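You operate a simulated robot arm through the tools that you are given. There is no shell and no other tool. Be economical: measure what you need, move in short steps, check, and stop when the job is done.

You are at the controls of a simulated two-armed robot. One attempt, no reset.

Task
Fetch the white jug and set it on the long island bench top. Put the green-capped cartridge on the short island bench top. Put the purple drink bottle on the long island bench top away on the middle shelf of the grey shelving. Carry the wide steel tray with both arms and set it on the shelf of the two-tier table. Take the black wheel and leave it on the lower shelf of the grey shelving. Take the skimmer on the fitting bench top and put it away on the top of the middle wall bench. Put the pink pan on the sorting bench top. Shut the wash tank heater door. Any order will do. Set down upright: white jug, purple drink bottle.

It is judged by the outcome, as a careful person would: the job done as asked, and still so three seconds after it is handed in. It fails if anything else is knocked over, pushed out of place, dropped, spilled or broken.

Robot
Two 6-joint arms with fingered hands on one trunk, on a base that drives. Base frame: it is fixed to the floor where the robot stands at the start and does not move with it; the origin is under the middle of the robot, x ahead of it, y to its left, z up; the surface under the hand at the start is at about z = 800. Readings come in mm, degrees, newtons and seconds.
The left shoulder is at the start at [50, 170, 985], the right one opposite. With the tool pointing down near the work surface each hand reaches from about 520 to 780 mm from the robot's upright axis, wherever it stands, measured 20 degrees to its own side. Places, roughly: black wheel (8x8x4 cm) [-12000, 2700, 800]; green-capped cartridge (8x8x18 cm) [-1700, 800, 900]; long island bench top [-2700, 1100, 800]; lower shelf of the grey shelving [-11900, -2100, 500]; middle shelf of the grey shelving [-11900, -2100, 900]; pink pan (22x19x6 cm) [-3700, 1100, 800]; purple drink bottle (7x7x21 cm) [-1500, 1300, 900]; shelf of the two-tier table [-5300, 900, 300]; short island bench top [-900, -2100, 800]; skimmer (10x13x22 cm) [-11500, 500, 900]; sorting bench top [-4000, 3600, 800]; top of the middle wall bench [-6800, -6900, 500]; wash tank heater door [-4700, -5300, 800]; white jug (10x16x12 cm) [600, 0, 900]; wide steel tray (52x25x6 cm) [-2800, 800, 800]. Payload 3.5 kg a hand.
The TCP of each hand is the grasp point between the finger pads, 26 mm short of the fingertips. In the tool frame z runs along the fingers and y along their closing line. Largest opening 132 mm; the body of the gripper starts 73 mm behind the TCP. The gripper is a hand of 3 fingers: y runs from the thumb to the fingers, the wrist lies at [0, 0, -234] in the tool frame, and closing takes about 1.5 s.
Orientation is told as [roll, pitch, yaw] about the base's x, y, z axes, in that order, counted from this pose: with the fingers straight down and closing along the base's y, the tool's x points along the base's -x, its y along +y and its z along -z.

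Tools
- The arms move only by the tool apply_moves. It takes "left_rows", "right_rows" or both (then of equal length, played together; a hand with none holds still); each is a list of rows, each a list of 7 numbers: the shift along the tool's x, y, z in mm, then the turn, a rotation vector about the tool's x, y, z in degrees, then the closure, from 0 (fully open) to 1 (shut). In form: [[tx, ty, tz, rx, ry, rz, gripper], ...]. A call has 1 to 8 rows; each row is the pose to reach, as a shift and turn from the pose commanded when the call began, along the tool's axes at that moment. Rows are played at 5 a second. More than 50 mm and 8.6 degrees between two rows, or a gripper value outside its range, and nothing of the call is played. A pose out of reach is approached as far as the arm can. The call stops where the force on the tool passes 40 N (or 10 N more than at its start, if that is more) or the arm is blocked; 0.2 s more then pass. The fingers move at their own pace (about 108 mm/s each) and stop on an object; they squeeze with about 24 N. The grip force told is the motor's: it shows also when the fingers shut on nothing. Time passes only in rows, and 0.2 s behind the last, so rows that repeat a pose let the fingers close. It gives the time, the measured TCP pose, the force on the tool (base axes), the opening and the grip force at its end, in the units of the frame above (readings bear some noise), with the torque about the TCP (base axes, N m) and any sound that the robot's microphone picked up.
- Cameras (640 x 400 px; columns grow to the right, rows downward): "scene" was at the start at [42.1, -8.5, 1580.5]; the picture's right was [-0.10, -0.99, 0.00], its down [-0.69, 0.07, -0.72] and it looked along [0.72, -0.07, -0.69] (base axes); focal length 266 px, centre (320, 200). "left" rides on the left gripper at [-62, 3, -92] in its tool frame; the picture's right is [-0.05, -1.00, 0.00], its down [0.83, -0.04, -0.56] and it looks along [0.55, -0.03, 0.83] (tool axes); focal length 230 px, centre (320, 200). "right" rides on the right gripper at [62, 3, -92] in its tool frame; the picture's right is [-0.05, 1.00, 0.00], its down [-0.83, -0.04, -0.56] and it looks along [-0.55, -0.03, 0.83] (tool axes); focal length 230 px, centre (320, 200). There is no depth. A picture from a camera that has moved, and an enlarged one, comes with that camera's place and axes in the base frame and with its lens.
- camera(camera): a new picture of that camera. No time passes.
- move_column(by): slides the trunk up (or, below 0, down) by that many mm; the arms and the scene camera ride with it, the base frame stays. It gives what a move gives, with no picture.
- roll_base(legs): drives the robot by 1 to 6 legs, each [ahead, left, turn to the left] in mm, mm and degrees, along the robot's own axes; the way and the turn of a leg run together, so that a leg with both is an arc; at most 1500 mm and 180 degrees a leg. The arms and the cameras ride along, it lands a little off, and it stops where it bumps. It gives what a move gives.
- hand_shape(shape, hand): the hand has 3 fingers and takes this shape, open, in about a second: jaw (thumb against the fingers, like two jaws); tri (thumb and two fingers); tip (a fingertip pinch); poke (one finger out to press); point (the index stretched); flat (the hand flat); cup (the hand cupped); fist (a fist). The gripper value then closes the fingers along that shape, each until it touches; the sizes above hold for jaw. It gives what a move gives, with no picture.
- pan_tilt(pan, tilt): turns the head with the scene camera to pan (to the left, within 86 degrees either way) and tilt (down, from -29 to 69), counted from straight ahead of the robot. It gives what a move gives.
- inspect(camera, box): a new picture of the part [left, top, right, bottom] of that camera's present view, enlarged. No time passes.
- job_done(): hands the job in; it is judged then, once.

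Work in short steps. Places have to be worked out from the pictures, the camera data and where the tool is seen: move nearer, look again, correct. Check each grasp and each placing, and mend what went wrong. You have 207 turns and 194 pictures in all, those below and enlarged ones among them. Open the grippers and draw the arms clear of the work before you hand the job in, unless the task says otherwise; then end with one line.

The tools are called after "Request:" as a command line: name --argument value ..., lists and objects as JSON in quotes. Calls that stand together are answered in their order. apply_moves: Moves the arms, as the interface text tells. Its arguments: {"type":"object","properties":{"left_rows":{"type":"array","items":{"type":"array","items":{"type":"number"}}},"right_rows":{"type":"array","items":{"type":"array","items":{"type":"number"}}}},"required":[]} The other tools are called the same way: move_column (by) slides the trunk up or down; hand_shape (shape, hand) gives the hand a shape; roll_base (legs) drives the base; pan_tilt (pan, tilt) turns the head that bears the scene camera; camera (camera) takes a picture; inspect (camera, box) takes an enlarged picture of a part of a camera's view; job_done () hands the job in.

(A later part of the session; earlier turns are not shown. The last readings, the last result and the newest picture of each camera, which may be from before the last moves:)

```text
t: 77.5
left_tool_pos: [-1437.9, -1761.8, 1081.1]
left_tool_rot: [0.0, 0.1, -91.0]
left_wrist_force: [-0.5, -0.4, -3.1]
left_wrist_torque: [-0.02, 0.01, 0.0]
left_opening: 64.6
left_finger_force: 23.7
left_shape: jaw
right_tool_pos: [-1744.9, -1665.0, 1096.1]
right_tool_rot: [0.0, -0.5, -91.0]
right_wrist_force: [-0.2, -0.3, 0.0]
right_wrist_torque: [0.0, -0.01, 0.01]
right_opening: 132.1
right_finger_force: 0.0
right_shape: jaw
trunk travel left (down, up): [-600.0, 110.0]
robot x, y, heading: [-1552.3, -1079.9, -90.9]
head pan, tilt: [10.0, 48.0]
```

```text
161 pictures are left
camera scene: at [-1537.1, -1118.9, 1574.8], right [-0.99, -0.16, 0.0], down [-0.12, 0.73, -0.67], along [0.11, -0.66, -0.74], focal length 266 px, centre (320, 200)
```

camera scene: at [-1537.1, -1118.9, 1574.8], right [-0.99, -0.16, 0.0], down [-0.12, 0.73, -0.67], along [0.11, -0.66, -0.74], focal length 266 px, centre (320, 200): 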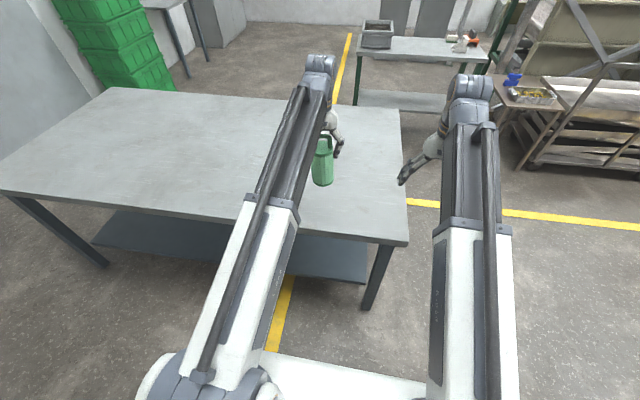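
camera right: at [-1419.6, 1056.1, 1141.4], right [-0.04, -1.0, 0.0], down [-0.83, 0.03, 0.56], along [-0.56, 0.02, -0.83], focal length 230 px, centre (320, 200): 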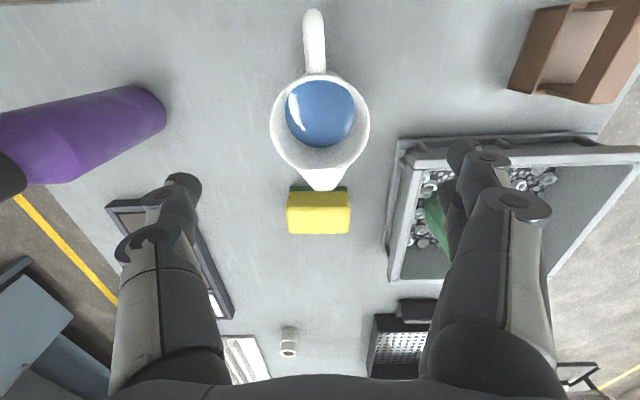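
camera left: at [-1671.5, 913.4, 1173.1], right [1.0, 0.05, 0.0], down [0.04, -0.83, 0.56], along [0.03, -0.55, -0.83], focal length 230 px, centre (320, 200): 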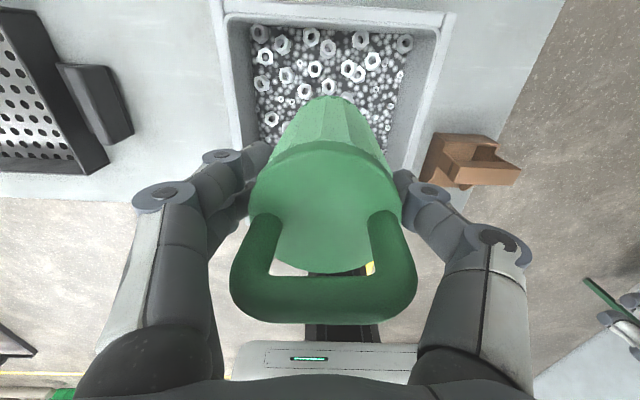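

I drive 70 mm further and lower the cartridge toward the top.

Request:
roll_base --legs '[[70, 0, 0]]'

Request:
apply_moves --left_rows '[[0, 0, 35, 0, 0, 0, 1], [0, 0, 70, 0, 0, 0, 1], [0, 0, 105, 0, 0, 0, 1], [0, 0, 130, 0, 0, 0, 1], [0, 0, 145, 0, 0, 0, 1], [0, 0, 152, 0, 0, 0, 1], [0, 0, 158, 0, 0, 0, 1]]'

Request:
inspect --camera "scene" --box '[240, 60, 440, 240]'

```text
t: 78.5
left_tool_pos: [-1438.3, -1832.4, 1079.9]
left_tool_rot: [0.1, 0.0, -91.0]
left_wrist_force: [-0.5, -0.5, -1.7]
left_wrist_torque: [-0.02, 0.01, 0.03]
left_opening: 64.0
left_finger_force: 23.6
left_shape: jaw
right_tool_pos: [-1745.2, -1736.2, 1094.0]
right_tool_rot: [0.2, -0.6, -90.9]
right_wrist_force: [-0.3, 0.5, -0.1]
right_wrist_torque: [0.02, 0.0, 0.01]
right_opening: 132.1
right_finger_force: 0.0
right_shape: jaw
trunk travel left (down, up): [-600.0, 110.0]
robot x, y, heading: [-1552.0, -1147.3, -91.0]
head pan, tilt: [10.0, 48.0]
```

```text
t: 80.1
left_tool_pos: [-1438.2, -1830.4, 922.3]
left_tool_rot: [0.1, 0.0, -90.9]
left_wrist_force: [0.5, 0.0, -2.2]
left_wrist_torque: [0.0, 0.02, -0.01]
left_opening: 64.1
left_finger_force: 24.1
left_shape: jaw
right_tool_pos: [-1746.6, -1734.9, 1096.1]
right_tool_rot: [0.1, -0.4, -91.0]
right_wrist_force: [0.0, -0.3, 0.0]
right_wrist_torque: [0.0, -0.02, -0.02]
right_opening: 131.9
right_finger_force: 0.1
right_shape: jaw
trunk travel left (down, up): [-600.0, 110.0]
robot x, y, heading: [-1555.7, -1151.9, -91.2]
head pan, tilt: [10.0, 48.0]
```

```text
2.22 times, centred on (340, 150) of scene
camera zoom: at [-1538.2, -1188.7, 1574.8], right [-0.99, -0.16, 0.0], down [-0.12, 0.73, -0.67], along [0.11, -0.66, -0.74], focal length 590 px, centre (276, 311)
```

zoom: 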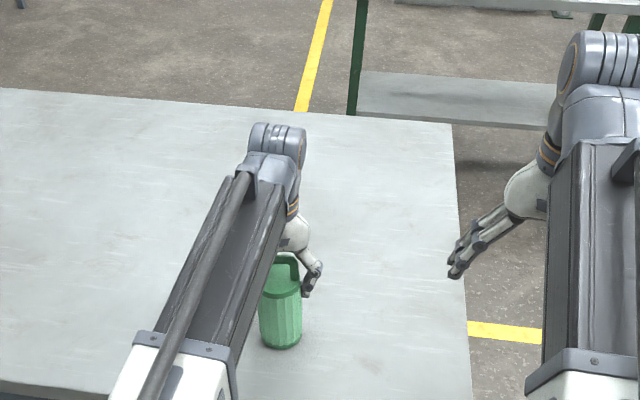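

It is close to the surface. I lower it in small steps until it touches.

Request:
apply_moves --left_rows '[[0, 0, 4, 0, 0, 0, 1], [0, 0, 7, 0, 0, 0, 1], [0, 0, 10, 0, 0, 0, 1], [0, 0, 13, 0, 0, 0, 1], [0, 0, 15, 0, 0, 0, 1], [0, 0, 15, 0, 0, 0, 1]]'

```text
t: 81.0
left_tool_pos: [-1439.7, -1832.1, 919.9]
left_tool_rot: [0.0, -0.5, -91.1]
left_wrist_force: [-0.6, 3.5, 23.6]
left_wrist_torque: [0.28, -0.57, 0.09]
left_opening: 64.8
left_finger_force: 23.5
left_shape: jaw
right_tool_pos: [-1745.8, -1732.6, 1097.0]
right_tool_rot: [0.1, -0.6, -91.2]
right_wrist_force: [0.1, -0.8, -0.1]
right_wrist_torque: [0.0, -0.02, -0.01]
right_opening: 132.2
right_finger_force: 0.0
right_shape: jaw
trunk travel left (down, up): [-600.0, 110.0]
robot x, y, heading: [-1552.0, -1151.6, -91.1]
head pan, tilt: [10.0, 48.0]
stopped in row 4 (left hand): the force on the tool passed its limit at 43 N (the readings are from after the stop); the commanded pose is now the measured one
```

It has touched down. I open, and rise straight up.

Request:
apply_moves --left_rows '[[0, 0, -2, 0, 0, 0, 0.6], [0, 0, -2, 0, 0, 0, 0.3], [0, 0, -2, 0, 0, 0, 0], [0, 0, -2, 0, 0, 0, 0], [0, 0, -2, 0, 0, 0, 0], [0, 0, -2, 0, 0, 0, 0]]'

Request:
apply_moves --left_rows '[[0, 0, -30, 0, 0, 0, 0], [0, 0, -70, 0, 0, 0, 0], [0, 0, -110, 0, 0, 0, 0], [0, 0, -150, 0, 0, 0, 0], [0, 0, -180, 0, 0, 0, 0]]'

Request:
camera --camera "left"

```text
t: 82.5
left_tool_pos: [-1439.7, -1831.1, 917.6]
left_tool_rot: [0.0, -0.3, -91.0]
left_wrist_force: [-2.6, 0.5, 8.1]
left_wrist_torque: [-0.02, 0.07, -0.01]
left_opening: 131.8
left_finger_force: 0.0
left_shape: jaw
right_tool_pos: [-1746.0, -1735.1, 1094.5]
right_tool_rot: [0.1, -0.6, -91.0]
right_wrist_force: [0.4, -0.1, -0.5]
right_wrist_torque: [-0.02, 0.03, 0.03]
right_opening: 132.1
right_finger_force: 0.0
right_shape: jaw
trunk travel left (down, up): [-600.0, 110.0]
robot x, y, heading: [-1548.9, -1149.4, -90.9]
head pan, tilt: [10.0, 48.0]
```

```text
t: 83.7
left_tool_pos: [-1439.6, -1830.7, 1099.1]
left_tool_rot: [-0.1, -0.4, -91.0]
left_wrist_force: [0.5, 0.2, 0.6]
left_wrist_torque: [-0.02, -0.01, -0.02]
left_opening: 131.9
left_finger_force: 0.0
left_shape: jaw
right_tool_pos: [-1746.0, -1734.2, 1094.4]
right_tool_rot: [0.2, -0.6, -90.9]
right_wrist_force: [0.8, -0.2, -0.4]
right_wrist_torque: [0.0, -0.01, -0.02]
right_opening: 131.8
right_finger_force: 0.0
right_shape: jaw
trunk travel left (down, up): [-600.0, 110.0]
robot x, y, heading: [-1554.2, -1148.3, -90.9]
head pan, tilt: [10.0, 48.0]
```

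```text
159 pictures are left
camera left: at [-1438.1, -1891.2, 1191.4], right [-1.0, -0.03, 0.0], down [-0.03, 0.83, 0.55], along [-0.02, 0.55, -0.83], focal length 230 px, centre (320, 200)
```

left: 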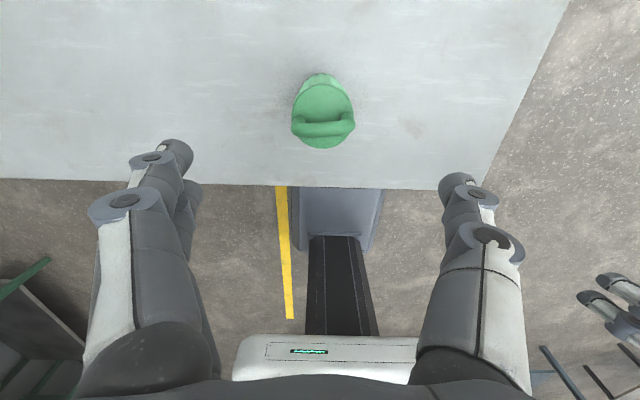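

The cartridge stands on the short island. Next comes the tray: I back up, turn and go to the south side of the long island, opposite it.

Request:
roll_base --legs '[[-700, 0, 0], [0, 0, -90], [0, 0, -89], [0, 1285, 0], [450, 0, 0]]'

Request:
pan_tilt --pan 0 --tilt 45

Request:
camera --camera "scene"

```text
t: 103.3
left_tool_pos: [-2961.1, 641.4, 1098.4]
left_tool_rot: [-0.1, -0.3, 91.7]
left_wrist_force: [-0.3, 0.7, -0.1]
left_wrist_torque: [0.0, 0.0, 0.01]
left_opening: 132.2
left_finger_force: 0.0
left_shape: jaw
right_tool_pos: [-2650.6, 557.8, 1096.1]
right_tool_rot: [0.2, -0.6, 91.6]
right_wrist_force: [-0.1, -0.6, -0.8]
right_wrist_torque: [-0.01, -0.02, 0.01]
right_opening: 131.8
right_finger_force: 0.1
right_shape: jaw
trunk travel left (down, up): [-600.0, 110.0]
robot x, y, heading: [-2818.5, -34.7, 91.8]
head pan, tilt: [10.0, 48.0]
```

```text
t: 104.1
left_tool_pos: [-2961.8, 639.9, 1097.3]
left_tool_rot: [-0.1, -0.2, 91.7]
left_wrist_force: [-0.6, -0.1, -0.1]
left_wrist_torque: [0.0, -0.01, -0.01]
left_opening: 132.1
left_finger_force: 0.0
left_shape: jaw
right_tool_pos: [-2650.5, 559.0, 1095.2]
right_tool_rot: [0.0, -0.6, 91.6]
right_wrist_force: [-0.4, 0.6, 0.2]
right_wrist_torque: [0.01, -0.02, 0.03]
right_opening: 132.1
right_finger_force: 0.1
right_shape: jaw
trunk travel left (down, up): [-600.0, 110.0]
robot x, y, heading: [-2816.7, -35.8, 91.6]
head pan, tilt: [0.0, 45.0]
```

```text
158 pictures are left
camera scene: at [-2818.6, 6.8, 1579.0], right [1.0, 0.03, 0.0], down [0.02, -0.71, -0.71], along [-0.02, 0.71, -0.71], focal length 266 px, centre (320, 200)
```

scene: 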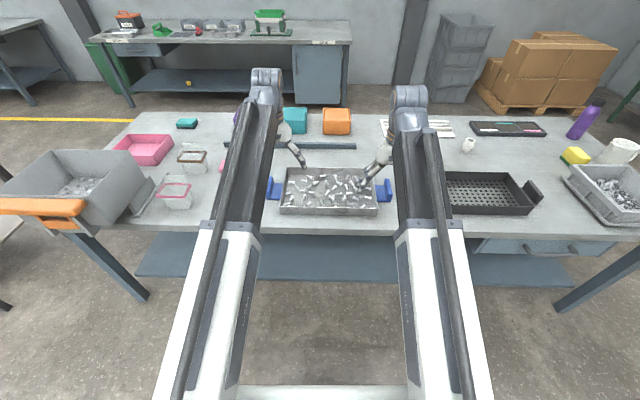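

The tray's centre is near [-2800, 816], with blue handles at both ends. I zoom in on it.

Request:
inspect --camera "scene" --box '[250, 140, 410, 240]'

```text
4.00 times, centred on (330, 190) of scene
camera zoom: at [-2818.6, 6.8, 1579.0], right [1.0, 0.03, 0.0], down [0.02, -0.71, -0.71], along [-0.02, 0.71, -0.71], focal length 1062 px, centre (280, 240)
```

zoom: 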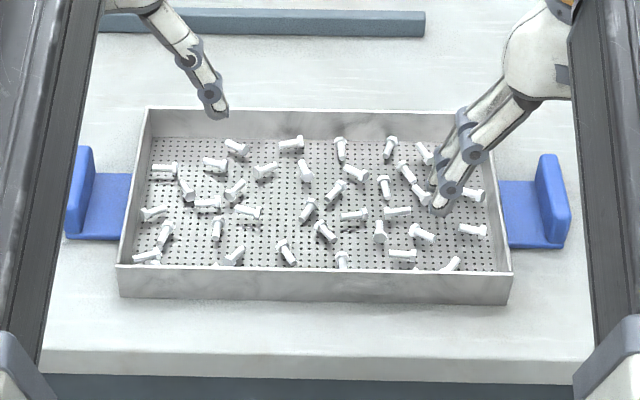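

The upright handle blades are at x≈-3046 and x≈-2567, centred at y≈814 with tops near z 860. I straighten up and drive in to stand centred at (-2806, 180).

Request:
roll_base --legs '[[215, -6, -1.6]]'

Request:
apply_moves --left_rows '[[10, 24, 10, 0, 0, 0, 0.6], [20, 48, 20, 0, 0, 0, 0.6], [30, 72, 30, 0, 0, 0, 0.6], [42, 95, 40, 0, 0, 0, 0.6], [42, 95, 60, 0, 0, 0, 0.6]]' --right_rows '[[-10, -18, 10, 0, 0, 0, 0.6], [-20, -36, 20, 0, 0, 0, 0.6], [-30, -54, 30, 0, 0, 0, 0.6], [-40, -72, 40, 0, 0, 0, 0.6], [-40, -72, 60, 0, 0, 0, 0.6]]'

Request:
camera --camera "left"

Request:
camera --camera "right"

Request:
camera --camera "scene"

```text
t: 105.7
left_tool_pos: [-2937.4, 858.4, 1098.2]
left_tool_rot: [-0.1, -0.2, 90.0]
left_wrist_force: [0.9, 0.5, 0.0]
left_wrist_torque: [0.01, 0.01, -0.02]
left_opening: 132.0
left_finger_force: 0.1
left_shape: jaw
right_tool_pos: [-2629.3, 765.8, 1094.3]
right_tool_rot: [0.1, -0.5, 90.0]
right_wrist_force: [0.4, 0.1, -0.4]
right_wrist_torque: [-0.01, 0.0, 0.0]
right_opening: 132.1
right_finger_force: 0.1
right_shape: jaw
trunk travel left (down, up): [-600.0, 110.0]
robot x, y, heading: [-2812.2, 177.5, 90.0]
head pan, tilt: [0.0, 45.0]
```

```text
t: 106.9
left_tool_pos: [-3034.5, 815.6, 1038.8]
left_tool_rot: [-0.1, -0.2, 90.0]
left_wrist_force: [-0.5, 0.2, 0.2]
left_wrist_torque: [-0.03, 0.0, -0.02]
left_opening: 53.3
left_finger_force: 0.2
left_shape: jaw
right_tool_pos: [-2559.1, 807.3, 1034.6]
right_tool_rot: [-0.1, -0.6, 89.8]
right_wrist_force: [-0.4, -0.1, -0.2]
right_wrist_torque: [-0.03, -0.03, 0.01]
right_opening: 53.4
right_finger_force: 0.1
right_shape: jaw
trunk travel left (down, up): [-600.0, 110.0]
robot x, y, heading: [-2813.7, 177.3, 90.0]
head pan, tilt: [0.0, 45.0]
```

```text
156 pictures are left
camera left: at [-3038.0, 877.0, 1130.8], right [1.0, 0.05, 0.0], down [0.04, -0.83, 0.55], along [0.03, -0.55, -0.83], focal length 230 px, centre (320, 200)
```

left: 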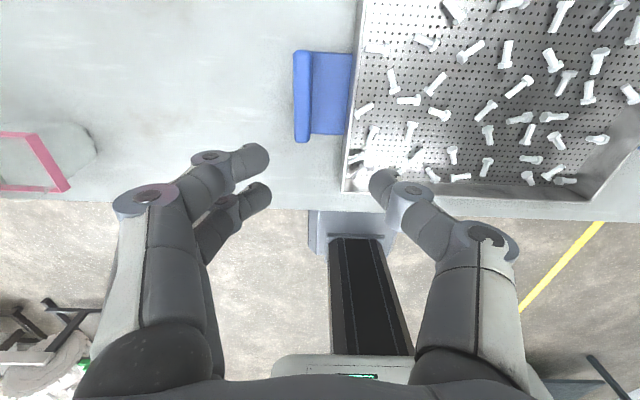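

```text
155 pictures are left
camera right: at [-2561.2, 745.0, 1127.6], right [-1.0, 0.05, 0.0], down [0.05, 0.82, 0.56], along [0.03, 0.56, -0.83], focal length 230 px, centre (320, 200)
```

right: 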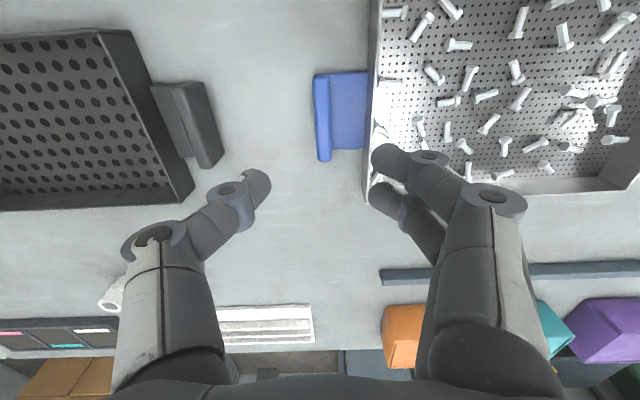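

```text
154 pictures are left
camera scene: at [-2814.6, 220.3, 1579.1], right [1.0, 0.0, 0.0], down [0.0, -0.71, -0.71], along [0.0, 0.71, -0.71], focal length 266 px, centre (320, 200)
```

scene: 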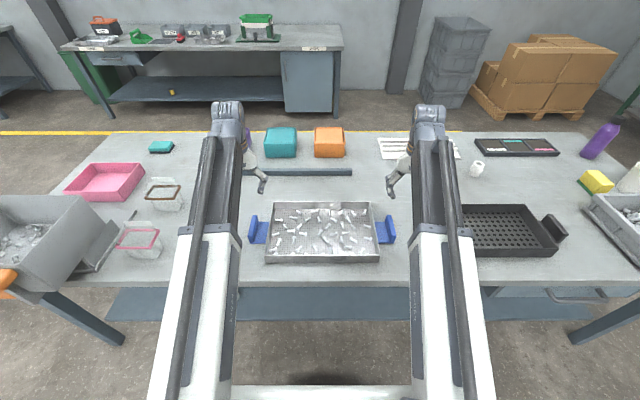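

From the hand cameras the blades are at [-3056, 828] and [-2561, 820], which fits a 52 cm tray. I correct for that and go down to z 900 with the hands half closed.

Request:
apply_moves --left_rows '[[-10, 22, 20, 0, 0, 0, 0.6], [-10, 22, 60, 0, 0, 0, 0.6], [-10, 22, 100, 0, 0, 0, 0.6], [-10, 22, 139, 0, 0, 0, 0.6]]' --right_rows '[[-12, 2, 20, 0, 0, 0, 0.6], [-12, 2, 60, 0, 0, 0, 0.6], [-12, 2, 100, 0, 0, 0, 0.6], [-12, 2, 135, 0, 0, 0, 0.6]]'

Request:
camera --camera "left"

Request:
camera --camera "right"

Request:
inspect --camera "scene" --box '[220, 170, 420, 290]'

```text
t: 107.9
left_tool_pos: [-3056.2, 826.6, 898.4]
left_tool_rot: [-0.2, -0.3, 90.0]
left_wrist_force: [0.3, 0.3, -0.4]
left_wrist_torque: [0.01, -0.03, 0.03]
left_opening: 53.3
left_finger_force: 0.0
left_shape: jaw
right_tool_pos: [-2562.4, 818.3, 900.2]
right_tool_rot: [0.0, -0.7, 90.0]
right_wrist_force: [-0.1, -0.1, 0.4]
right_wrist_torque: [0.02, -0.05, 0.01]
right_opening: 53.6
right_finger_force: 0.0
right_shape: jaw
trunk travel left (down, up): [-600.0, 110.0]
robot x, y, heading: [-2816.6, 178.8, 90.2]
head pan, tilt: [0.0, 45.0]
```

```text
153 pictures are left
camera left: at [-3060.7, 888.4, 990.5], right [1.0, 0.05, 0.0], down [0.04, -0.83, 0.55], along [0.03, -0.55, -0.84], focal length 230 px, centre (320, 200)
```

left: 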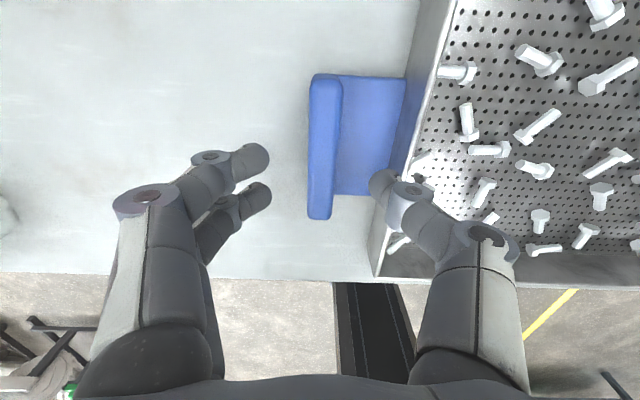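

```text
152 pictures are left
camera right: at [-2564.6, 756.0, 993.3], right [-1.0, 0.05, 0.0], down [0.04, 0.82, 0.56], along [0.03, 0.56, -0.83], focal length 230 px, centre (320, 200)
```

right: 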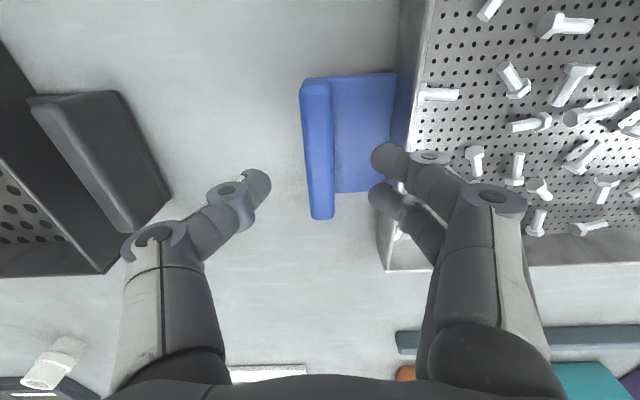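

```text
3.20 times, centred on (320, 230) of scene
camera zoom: at [-2814.7, 220.5, 1579.1], right [1.0, 0.0, 0.0], down [0.0, -0.71, -0.71], along [0.0, 0.71, -0.71], focal length 850 px, centre (320, 104)
```

zoom: 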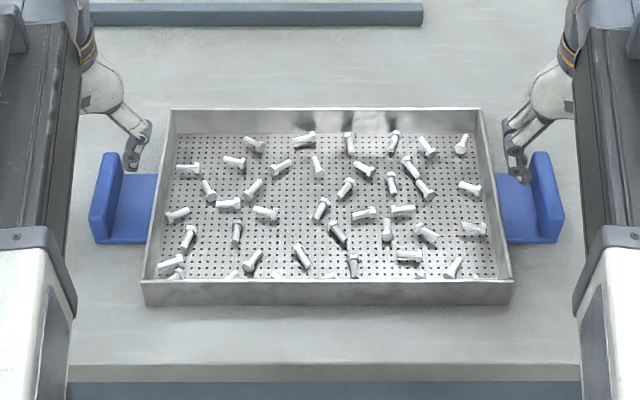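

Both blades are centred between the fingers. I narrow the hands a little and go down to z≈848.

Request:
apply_moves --left_rows '[[0, 0, 0, 0, 0, 0, 0.68], [0, 0, 15, 0, 0, 0, 0.68], [0, 0, 30, 0, 0, 0, 0.68], [0, 0, 42, 0, 0, 0, 0.68], [0, 0, 50, 0, 0, 0, 0.68]]' --right_rows '[[0, 0, 0, 0, 0, 0, 0.68], [0, 0, 15, 0, 0, 0, 0.68], [0, 0, 30, 0, 0, 0, 0.68], [0, 0, 42, 0, 0, 0, 0.68], [0, 0, 50, 0, 0, 0, 0.68]]'

Request:
camera --camera "left"

Request:
camera --camera "right"

```text
t: 109.1
left_tool_pos: [-3053.8, 828.0, 847.3]
left_tool_rot: [-0.1, -0.4, 90.1]
left_wrist_force: [-0.2, 0.4, 0.7]
left_wrist_torque: [-0.01, 0.01, 0.01]
left_opening: 42.6
left_finger_force: 0.1
left_shape: jaw
right_tool_pos: [-2560.5, 820.3, 850.7]
right_tool_rot: [0.2, -0.5, 89.8]
right_wrist_force: [-1.1, 0.9, 0.4]
right_wrist_torque: [0.0, -0.03, -0.02]
right_opening: 42.6
right_finger_force: 0.1
right_shape: jaw
trunk travel left (down, up): [-600.0, 110.0]
robot x, y, heading: [-2815.4, 177.3, 89.9]
head pan, tilt: [0.0, 45.0]
```

```text
150 pictures are left
camera left: at [-3058.1, 889.1, 939.5], right [1.0, 0.05, 0.0], down [0.04, -0.83, 0.55], along [0.03, -0.55, -0.83], focal length 230 px, centre (320, 200)
```

left: 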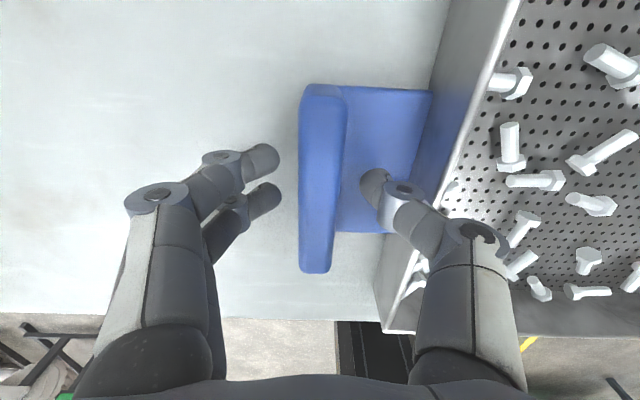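

```text
149 pictures are left
camera right: at [-2564.4, 757.9, 943.2], right [-1.0, 0.05, 0.0], down [0.05, 0.83, 0.56], along [0.03, 0.56, -0.83], focal length 230 px, centre (320, 200)
```

right: 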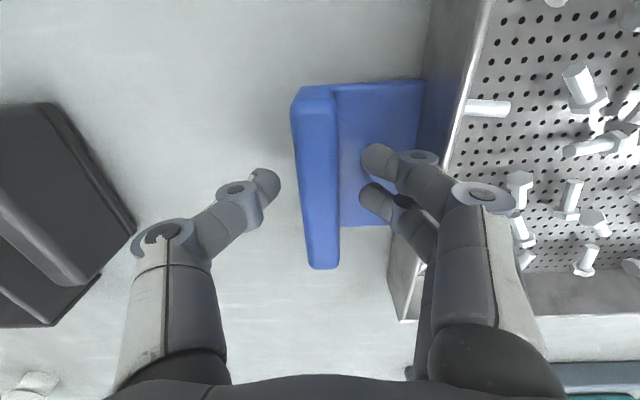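

Both blades sit between the fingers. I go 6 mm lower and close both hands.

Request:
apply_moves --left_rows '[[0, 0, 6, 0, 0, 0, 0.68], [0, 0, 6, 0, 0, 0, 1], [0, 0, 6, 0, 0, 0, 1], [0, 0, 6, 0, 0, 0, 1], [0, 0, 6, 0, 0, 0, 1], [0, 0, 6, 0, 0, 0, 1]]' --right_rows '[[0, 0, 8, 0, 0, 0, 0.68], [0, 0, 8, 0, 0, 0, 1], [0, 0, 8, 0, 0, 0, 1], [0, 0, 8, 0, 0, 0, 1], [0, 0, 8, 0, 0, 0, 1], [0, 0, 8, 0, 0, 0, 1]]'

Request:
camera --camera "left"

Request:
camera --camera "right"

```text
t: 110.5
left_tool_pos: [-3053.7, 827.8, 840.5]
left_tool_rot: [0.0, -0.3, 90.0]
left_wrist_force: [0.2, -0.8, 0.0]
left_wrist_torque: [0.03, 0.02, -0.01]
left_opening: 15.1
left_finger_force: 23.8
left_shape: jaw
right_tool_pos: [-2561.3, 820.2, 842.3]
right_tool_rot: [0.0, -0.5, 90.0]
right_wrist_force: [0.2, 1.3, 0.0]
right_wrist_torque: [0.03, 0.01, -0.02]
right_opening: 15.3
right_finger_force: 24.7
right_shape: jaw
trunk travel left (down, up): [-600.0, 110.0]
robot x, y, heading: [-2816.1, 180.5, 90.1]
head pan, tilt: [0.0, 45.0]
```

```text
148 pictures are left
camera left: at [-3058.2, 889.5, 933.6], right [1.0, 0.05, 0.0], down [0.04, -0.83, 0.55], along [0.03, -0.55, -0.83], focal length 230 px, centre (320, 200)
```

left: 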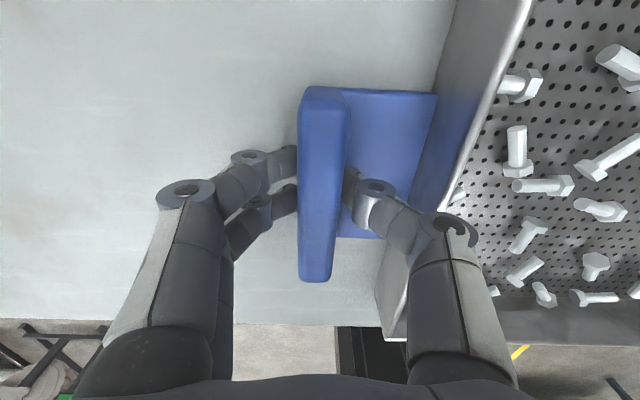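

```text
147 pictures are left
camera right: at [-2564.2, 757.9, 935.3], right [-1.0, 0.05, 0.0], down [0.04, 0.83, 0.56], along [0.03, 0.56, -0.83], focal length 230 px, centre (320, 200)
```

right: 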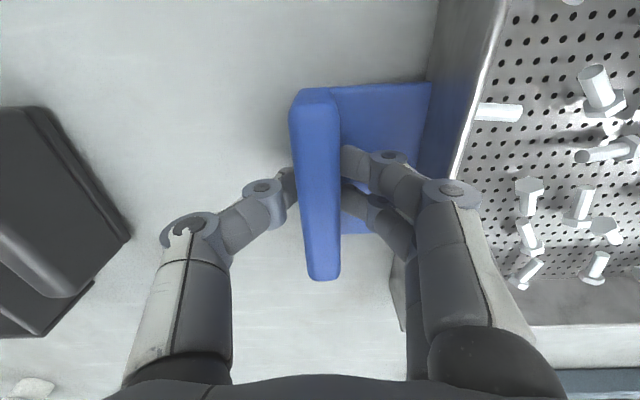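

Both blades are held, at 15 mm each. I lift with the trunk so that the tray stays level.

Request:
move_column --by 30

Request:
camera --camera "scene"

```text
t: 111.3
left_tool_pos: [-3054.0, 828.0, 870.8]
left_tool_rot: [-0.1, -0.1, 90.0]
left_wrist_force: [-0.8, 0.3, -4.8]
left_wrist_torque: [-0.01, 0.03, -0.02]
left_opening: 15.0
left_finger_force: 23.6
left_shape: jaw
right_tool_pos: [-2560.9, 820.6, 871.2]
right_tool_rot: [0.1, -0.5, 89.9]
right_wrist_force: [0.0, -0.5, -4.9]
right_wrist_torque: [0.0, 0.03, -0.01]
right_opening: 15.0
right_finger_force: 24.1
right_shape: jaw
trunk travel left (down, up): [-630.0, 80.0]
robot x, y, heading: [-2818.6, 182.7, 90.0]
head pan, tilt: [0.0, 45.0]
```

```text
146 pictures are left
camera scene: at [-2814.6, 221.3, 1609.0], right [1.0, 0.0, 0.0], down [0.0, -0.71, -0.71], along [0.0, 0.71, -0.71], focal length 266 px, centre (320, 200)
```

scene: 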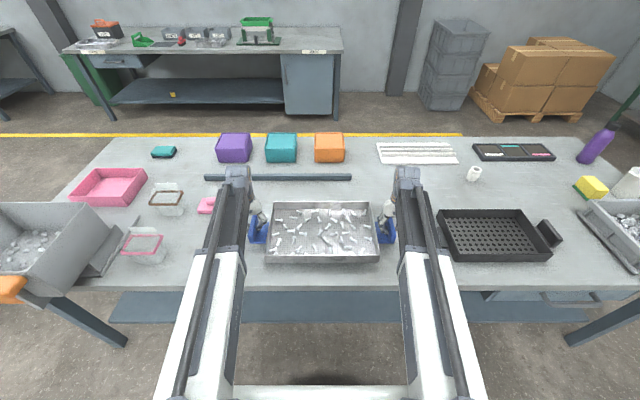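

The tray is up and level at about 5 N per hand. I raise it more, back out and look west toward the two-tier table.

Request:
move_column --by 75

Request:
roll_base --legs '[[-650, 0, 0]]'

Request:
pan_tilt --pan 70 --tilt 25

Request:
camera --camera "scene"

```text
t: 112.4
left_tool_pos: [-3054.9, 827.7, 945.3]
left_tool_rot: [-0.1, -0.3, 90.0]
left_wrist_force: [0.2, 0.8, -5.3]
left_wrist_torque: [-0.01, 0.01, 0.03]
left_opening: 15.1
left_finger_force: 24.0
left_shape: jaw
right_tool_pos: [-2561.5, 820.6, 947.5]
right_tool_rot: [0.0, -0.5, 89.9]
right_wrist_force: [-0.4, -0.4, -5.3]
right_wrist_torque: [-0.02, 0.05, 0.02]
right_opening: 15.1
right_finger_force: 23.8
right_shape: jaw
trunk travel left (down, up): [-705.0, 5.0]
robot x, y, heading: [-2814.4, 178.9, 89.9]
head pan, tilt: [0.0, 45.0]
```

```text
t: 115.9
left_tool_pos: [-3055.2, 194.7, 945.5]
left_tool_rot: [-0.1, -0.3, 90.0]
left_wrist_force: [0.8, -0.6, -4.8]
left_wrist_torque: [0.02, 0.01, 0.02]
left_opening: 15.0
left_finger_force: 24.2
left_shape: jaw
right_tool_pos: [-2562.3, 188.6, 949.1]
right_tool_rot: [0.0, -0.5, 90.0]
right_wrist_force: [0.7, -0.3, -3.9]
right_wrist_torque: [0.01, 0.02, 0.01]
right_opening: 14.9
right_finger_force: 23.9
right_shape: jaw
trunk travel left (down, up): [-705.0, 5.0]
robot x, y, heading: [-2814.0, -455.3, 90.2]
head pan, tilt: [0.0, 45.0]
```

```text
t: 117.3
left_tool_pos: [-3054.2, 194.3, 945.4]
left_tool_rot: [0.0, -0.3, 90.0]
left_wrist_force: [0.5, -0.1, -5.1]
left_wrist_torque: [0.01, 0.0, 0.0]
left_opening: 15.1
left_finger_force: 23.8
left_shape: jaw
right_tool_pos: [-2562.6, 187.7, 947.0]
right_tool_rot: [0.0, -0.5, 90.0]
right_wrist_force: [1.0, 0.1, -4.4]
right_wrist_torque: [0.02, -0.01, 0.0]
right_opening: 14.9
right_finger_force: 24.0
right_shape: jaw
trunk travel left (down, up): [-705.0, 5.0]
robot x, y, heading: [-2815.9, -452.2, 89.9]
head pan, tilt: [70.0, 25.0]
```

```text
145 pictures are left
camera scene: at [-2900.8, -461.6, 1714.6], right [0.34, 0.94, 0.0], down [0.4, -0.15, -0.91], along [-0.85, 0.31, -0.42], focal length 266 px, centre (320, 200)
```

scene: 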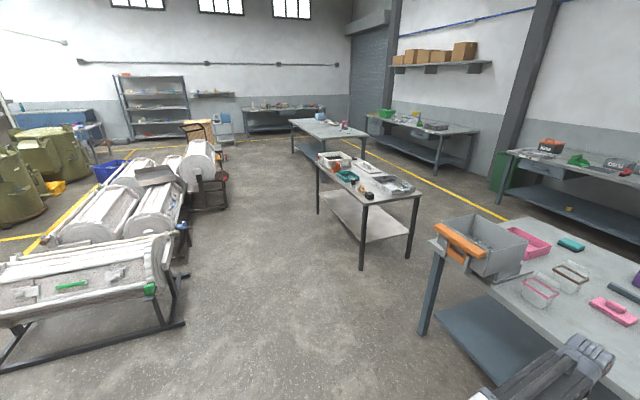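

The two-tier table spans roughly x -6000 to -4710 and y 640 to 1175, with an open shelf below. I zoom in on it.

Request:
inspect --camera "scene" --box '[280, 130, 440, 280]'

```text
2.67 times, centred on (360, 205) of scene
camera zoom: at [-2900.8, -461.6, 1714.6], right [0.34, 0.94, 0.0], down [0.4, -0.15, -0.91], along [-0.85, 0.31, -0.42], focal length 708 px, centre (213, 187)
```

zoom: 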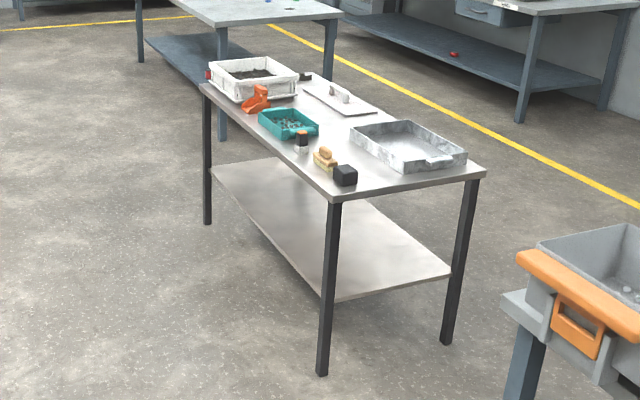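

The top is at z≈710 and the shelf at z≈310, so there is about 40–50 mm of room above the wrists if I keep the tray low. I strafe west to face the middle of the table, keeping clear of the machine to the south.

Request:
roll_base --legs '[[90, 0, 0], [0, 1500, 0], [0, 1030, 0]]'

Request:
pan_tilt --pan 0 --tilt 38

Request:
camera --camera "scene"

```text
t: 130.4
left_tool_pos: [-5571.9, 321.4, 946.0]
left_tool_rot: [-0.1, -0.2, 88.6]
left_wrist_force: [0.0, 0.5, -4.9]
left_wrist_torque: [-0.02, 0.05, 0.0]
left_opening: 15.0
left_finger_force: 24.1
left_shape: jaw
right_tool_pos: [-5079.1, 301.8, 946.4]
right_tool_rot: [0.0, -0.5, 88.5]
right_wrist_force: [-0.5, 0.1, -5.8]
right_wrist_torque: [0.0, 0.02, 0.03]
right_opening: 15.1
right_finger_force: 24.0
right_shape: jaw
trunk travel left (down, up): [-705.0, 5.0]
robot x, y, heading: [-5341.8, -330.6, 88.4]
head pan, tilt: [70.0, 25.0]
```

```text
t: 131.8
left_tool_pos: [-5571.9, 322.3, 946.3]
left_tool_rot: [-0.2, -0.3, 88.6]
left_wrist_force: [-0.2, -0.3, -4.0]
left_wrist_torque: [0.01, 0.01, -0.01]
left_opening: 15.1
left_finger_force: 24.0
left_shape: jaw
right_tool_pos: [-5079.5, 303.7, 947.0]
right_tool_rot: [-0.1, -0.6, 88.5]
right_wrist_force: [0.2, -0.6, -5.5]
right_wrist_torque: [0.01, 0.02, 0.0]
right_opening: 15.0
right_finger_force: 23.7
right_shape: jaw
trunk travel left (down, up): [-705.0, 5.0]
robot x, y, heading: [-5346.7, -333.6, 88.8]
head pan, tilt: [0.0, 38.0]
```

```text
143 pictures are left
camera scene: at [-5347.2, -285.5, 1694.3], right [1.0, -0.02, 0.0], down [-0.01, -0.62, -0.79], along [0.02, 0.79, -0.62], focal length 266 px, centre (320, 200)
```

scene: 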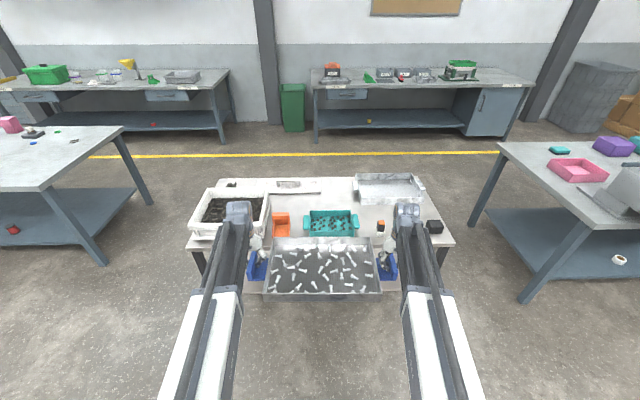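

I straighten the heading and lower the trunk in front of the table, so the tray's bottom ends about 25 mm above the shelf.

Request:
roll_base --legs '[[0, -20, 1.3]]'

Request:
move_column --by -570

Request:
pan_tilt --pan 0 --tilt 30

Request:
camera --camera "scene"

Request:
camera --camera "right"

```text
t: 132.6
left_tool_pos: [-5566.4, 317.2, 946.3]
left_tool_rot: [0.0, -0.3, 89.9]
left_wrist_force: [-0.6, -0.1, -4.0]
left_wrist_torque: [0.01, 0.04, -0.01]
left_opening: 15.0
left_finger_force: 24.3
left_shape: jaw
right_tool_pos: [-5072.1, 308.9, 947.4]
right_tool_rot: [0.2, -0.6, 89.8]
right_wrist_force: [0.4, 0.1, -5.5]
right_wrist_torque: [0.02, 0.08, -0.01]
right_opening: 15.2
right_finger_force: 24.2
right_shape: jaw
trunk travel left (down, up): [-705.0, 5.0]
robot x, y, heading: [-5330.9, -337.0, 89.8]
head pan, tilt: [0.0, 38.0]
```

```text
refused: -570 is not a number from -400 to 400
```

```text
t: 133.3
left_tool_pos: [-5566.8, 317.2, 945.4]
left_tool_rot: [-0.1, -0.3, 90.0]
left_wrist_force: [-0.3, -0.4, -4.4]
left_wrist_torque: [0.04, 0.05, 0.01]
left_opening: 15.0
left_finger_force: 24.0
left_shape: jaw
right_tool_pos: [-5074.1, 308.3, 946.4]
right_tool_rot: [0.1, -0.5, 89.8]
right_wrist_force: [-0.3, -0.5, -5.3]
right_wrist_torque: [-0.01, 0.02, 0.0]
right_opening: 15.0
right_finger_force: 23.4
right_shape: jaw
trunk travel left (down, up): [-705.0, 5.0]
robot x, y, heading: [-5327.5, -333.5, 89.8]
head pan, tilt: [0.0, 30.0]
```

```text
142 pictures are left
camera scene: at [-5328.3, -281.6, 1706.6], right [1.0, 0.0, 0.0], down [0.0, -0.5, -0.87], along [0.0, 0.87, -0.5], focal length 266 px, centre (320, 200)
```

scene: 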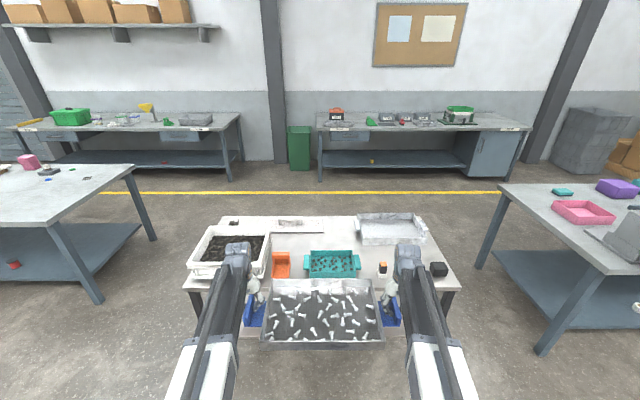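

```text
141 pictures are left
camera right: at [-5077.2, 245.9, 1040.0], right [-1.0, 0.05, 0.0], down [0.05, 0.83, 0.56], along [0.03, 0.56, -0.83], focal length 230 px, centre (320, 200)
```

right: 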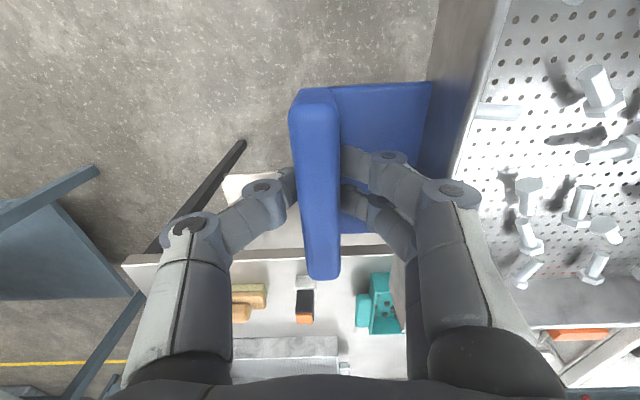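

The table's front edge is at about y 613 and I am centred on it. I lower the trunk in two parts.

Request:
move_column --by -400

Request:
move_column --by -172

Request:
camera --camera "scene"

Request:
camera --camera "right"

```text
t: 137.1
left_tool_pos: [-5567.7, 316.3, 547.0]
left_tool_rot: [-0.1, -0.3, 89.9]
left_wrist_force: [-1.4, 0.0, -5.3]
left_wrist_torque: [0.0, 0.01, 0.02]
left_opening: 15.3
left_finger_force: 24.2
left_shape: jaw
right_tool_pos: [-5074.0, 306.9, 547.2]
right_tool_rot: [-0.1, -0.4, 89.8]
right_wrist_force: [0.3, 0.1, -5.7]
right_wrist_torque: [0.01, 0.02, 0.0]
right_opening: 15.1
right_finger_force: 23.9
right_shape: jaw
trunk travel left (down, up): [-305.0, 405.0]
robot x, y, heading: [-5328.2, -332.2, 89.9]
head pan, tilt: [0.0, 30.0]
```

```text
t: 139.1
left_tool_pos: [-5567.7, 317.3, 374.1]
left_tool_rot: [0.0, -0.2, 89.9]
left_wrist_force: [-0.2, -0.4, -4.7]
left_wrist_torque: [-0.04, 0.03, 0.02]
left_opening: 15.2
left_finger_force: 24.3
left_shape: jaw
right_tool_pos: [-5073.5, 308.5, 375.4]
right_tool_rot: [-0.1, -0.5, 89.8]
right_wrist_force: [0.9, -0.1, -5.1]
right_wrist_torque: [0.01, 0.01, 0.03]
right_opening: 14.7
right_finger_force: 24.0
right_shape: jaw
trunk travel left (down, up): [-133.0, 577.0]
robot x, y, heading: [-5327.7, -332.3, 89.9]
head pan, tilt: [0.0, 30.0]
```

```text
140 pictures are left
camera scene: at [-5328.4, -282.0, 1134.7], right [1.0, 0.0, 0.0], down [0.0, -0.5, -0.87], along [0.0, 0.87, -0.5], focal length 266 px, centre (320, 200)
```

scene: 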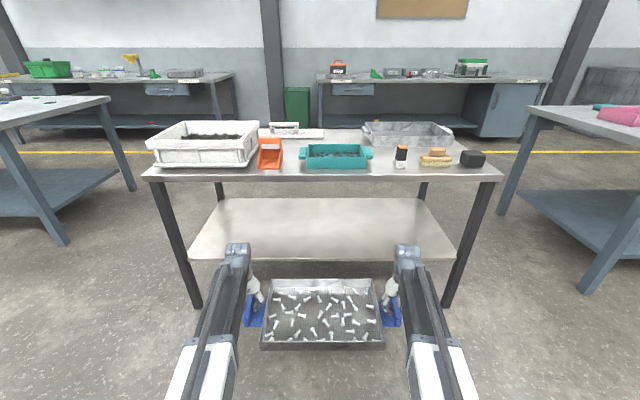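

```text
139 pictures are left
camera right: at [-5077.2, 245.5, 468.1], right [-1.0, 0.05, 0.0], down [0.05, 0.83, 0.56], along [0.03, 0.56, -0.83], focal length 230 px, centre (320, 200)
```

right: 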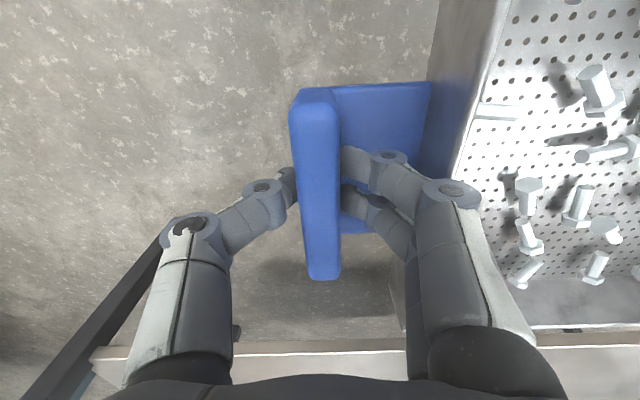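

The shelf is at z≈305, the top's underside at ≈700, the tray's bottom at ≈332 and the wrists' tops at ≈655. I drive in, halfway first.

Request:
roll_base --legs '[[300, 0, 0]]'

Request:
camera --camera "scene"

Request:
camera --camera "right"

```text
t: 141.1
left_tool_pos: [-5572.9, 617.4, 373.9]
left_tool_rot: [-0.1, -0.3, 90.4]
left_wrist_force: [-0.2, -0.2, -5.7]
left_wrist_torque: [0.01, -0.02, 0.03]
left_opening: 14.9
left_finger_force: 23.8
left_shape: jaw
right_tool_pos: [-5080.6, 613.4, 375.2]
right_tool_rot: [-0.1, -0.6, 90.4]
right_wrist_force: [-0.1, -0.5, -4.5]
right_wrist_torque: [-0.01, -0.01, 0.01]
right_opening: 15.0
right_finger_force: 23.8
right_shape: jaw
trunk travel left (down, up): [-133.0, 577.0]
robot x, y, heading: [-5328.0, -31.5, 90.5]
head pan, tilt: [0.0, 30.0]
```

```text
138 pictures are left
camera scene: at [-5329.6, 21.2, 1134.6], right [1.0, 0.01, 0.0], down [0.0, -0.5, -0.87], along [-0.01, 0.87, -0.5], focal length 266 px, centre (320, 200)
```

scene: 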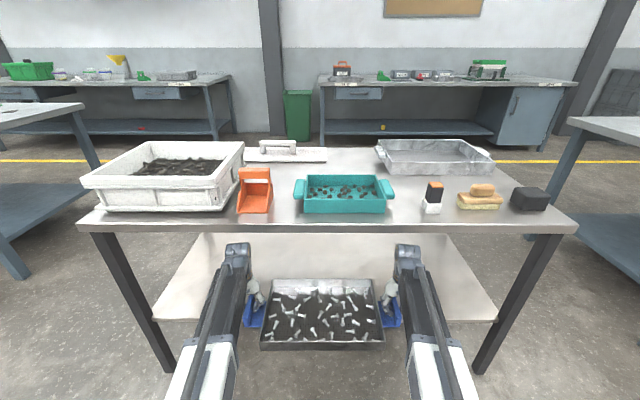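

```text
137 pictures are left
camera right: at [-5082.7, 550.7, 468.0], right [-1.0, 0.05, 0.0], down [0.04, 0.83, 0.56], along [0.03, 0.56, -0.83], focal length 230 px, centre (320, 200)
```

right: 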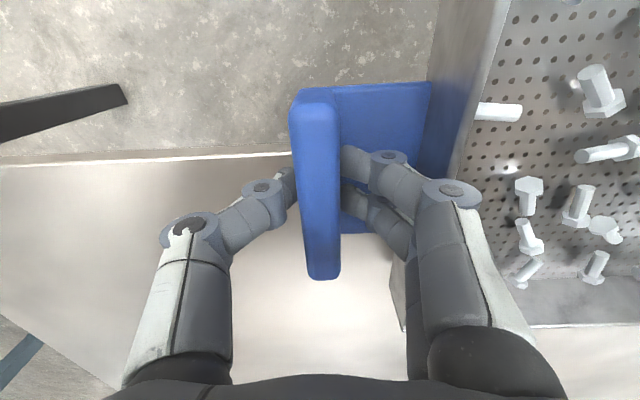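

There is about 40 mm between the knuckles and the underside. I go on in by 215 mm.

Request:
roll_base --legs '[[215, 0, -0.4]]'

Request:
camera --camera "scene"

Request:
camera --camera "right"

```text
t: 142.8
left_tool_pos: [-5570.0, 837.2, 374.8]
left_tool_rot: [0.0, -0.3, 89.9]
left_wrist_force: [-0.1, 0.0, -5.9]
left_wrist_torque: [0.01, 0.03, 0.0]
left_opening: 15.0
left_finger_force: 24.3
left_shape: jaw
right_tool_pos: [-5077.3, 829.5, 375.0]
right_tool_rot: [0.0, -0.5, 89.9]
right_wrist_force: [-0.1, 0.1, -5.4]
right_wrist_torque: [0.0, 0.01, -0.04]
right_opening: 15.0
right_finger_force: 23.7
right_shape: jaw
trunk travel left (down, up): [-133.0, 577.0]
robot x, y, heading: [-5330.7, 189.0, 90.1]
head pan, tilt: [0.0, 30.0]
```

```text
136 pictures are left
camera scene: at [-5330.0, 240.2, 1134.6], right [1.0, 0.0, 0.0], down [0.0, -0.5, -0.87], along [0.0, 0.87, -0.5], focal length 266 px, centre (320, 200)
```

scene: 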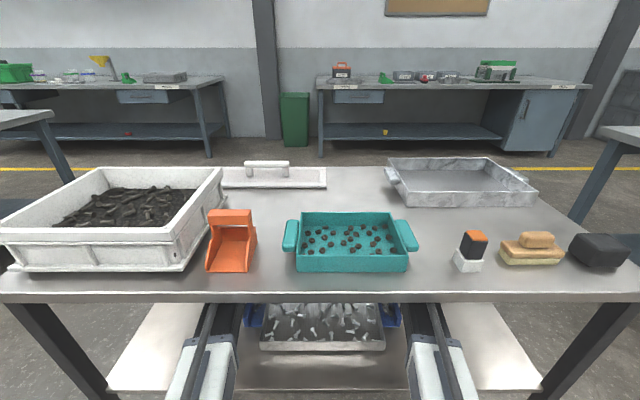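

```text
135 pictures are left
camera right: at [-5079.7, 768.1, 468.0], right [-1.0, 0.05, 0.0], down [0.04, 0.83, 0.56], along [0.03, 0.56, -0.83], focal length 230 px, centre (320, 200)
```

right: 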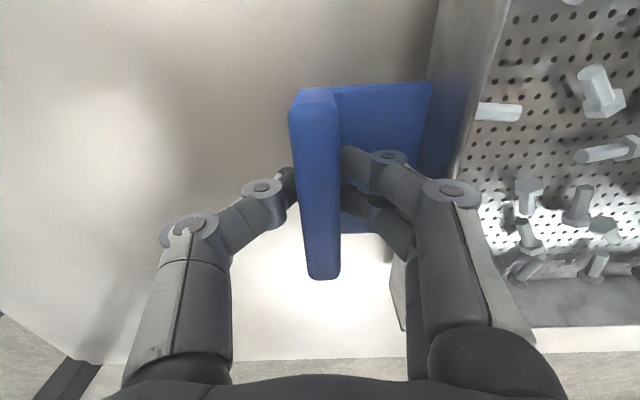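

The tray is over the shelf. I lower it with the trunk until the wrists unload.

Request:
move_column --by -22

Request:
move_column --by -6

```text
t: 143.5
left_tool_pos: [-5569.9, 838.1, 359.3]
left_tool_rot: [-0.1, -0.7, 89.9]
left_wrist_force: [0.0, -1.1, 33.9]
left_wrist_torque: [-0.02, 0.07, -0.02]
left_opening: 17.4
left_finger_force: 23.5
left_shape: jaw
right_tool_pos: [-5076.6, 831.2, 360.8]
right_tool_rot: [0.0, -1.0, 89.8]
right_wrist_force: [0.3, 0.3, 35.3]
right_wrist_torque: [0.03, 0.05, 0.0]
right_opening: 17.8
right_finger_force: 24.0
right_shape: jaw
trunk travel left (down, up): [-111.0, 599.0]
robot x, y, heading: [-5332.5, 189.2, 90.0]
head pan, tilt: [0.0, 30.0]
```

```text
t: 143.8
left_tool_pos: [-5568.4, 837.9, 357.1]
left_tool_rot: [0.0, -0.9, 89.9]
left_wrist_force: [1.2, -8.1, 27.6]
left_wrist_torque: [-0.15, 0.02, 0.01]
left_opening: 19.0
left_finger_force: 24.6
left_shape: jaw
right_tool_pos: [-5075.7, 830.2, 359.3]
right_tool_rot: [-0.1, -1.1, 89.9]
right_wrist_force: [-0.7, -8.1, 28.6]
right_wrist_torque: [-0.15, 0.07, 0.01]
right_opening: 19.3
right_finger_force: 24.3
right_shape: jaw
trunk travel left (down, up): [-110.0, 600.0]
robot x, y, heading: [-5328.5, 188.0, 89.9]
head pan, tilt: [0.0, 30.0]
stopped: the force on the tool passed its limit at 48 N (the readings are from after the stop); the commanded pose is now the measured one
```

The tray has landed on the shelf. There is no headroom to lift off, but the blades run fore and aft. So I open a little, ease up a few mm and slide the hands straight back off the blades.

Request:
apply_moves --left_rows '[[0, 0, -3, 0, 0, 0, 0.8], [0, 0, -5, 0, 0, 0, 0.66], [0, 0, -5, 0, 0, 0, 0.66], [0, 0, -5, 0, 0, 0, 0.66]]' --right_rows '[[0, 0, -3, 0, 0, 0, 0.8], [0, 0, -5, 0, 0, 0, 0.66], [0, 0, -5, 0, 0, 0, 0.66], [0, 0, -5, 0, 0, 0, 0.66]]'

Request:
camera --camera "left"

Request:
camera --camera "right"

```text
t: 144.8
left_tool_pos: [-5568.5, 838.4, 358.2]
left_tool_rot: [0.0, -0.6, 90.0]
left_wrist_force: [-1.4, 1.2, 1.8]
left_wrist_torque: [0.0, -0.03, -0.03]
left_opening: 43.8
left_finger_force: 0.1
left_shape: jaw
right_tool_pos: [-5076.1, 830.5, 359.0]
right_tool_rot: [0.0, -0.7, 89.9]
right_wrist_force: [0.4, -0.1, -0.1]
right_wrist_torque: [0.0, 0.01, -0.01]
right_opening: 44.5
right_finger_force: 0.1
right_shape: jaw
trunk travel left (down, up): [-110.0, 600.0]
robot x, y, heading: [-5333.2, 187.9, 90.2]
head pan, tilt: [0.0, 30.0]
```

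```text
134 pictures are left
camera left: at [-5573.7, 900.3, 451.0], right [1.0, 0.05, 0.0], down [0.04, -0.84, 0.55], along [0.03, -0.55, -0.84], focal length 230 px, centre (320, 200)
```

left: 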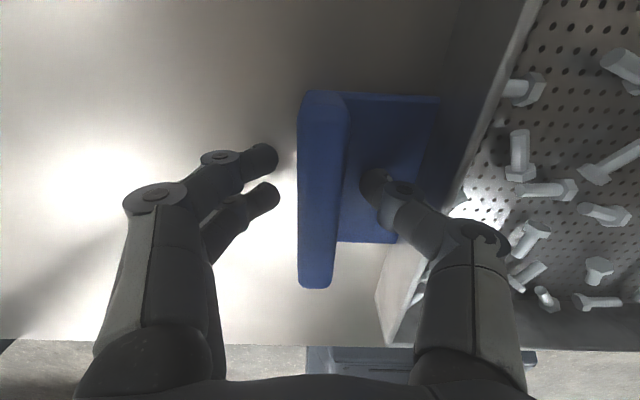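

```text
133 pictures are left
camera right: at [-5079.2, 768.5, 452.1], right [-1.0, 0.05, 0.0], down [0.04, 0.82, 0.57], along [0.03, 0.57, -0.82], focal length 230 px, centre (320, 200)
```

right: 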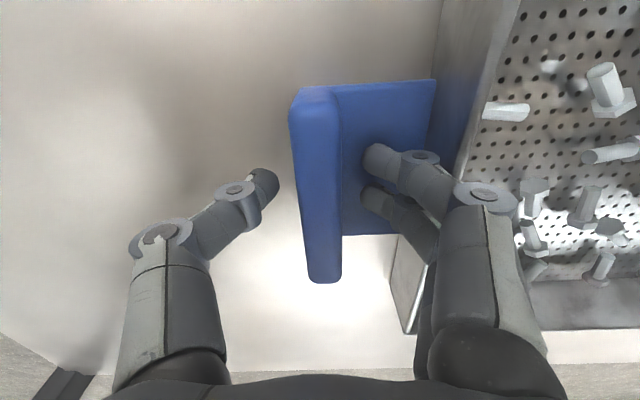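

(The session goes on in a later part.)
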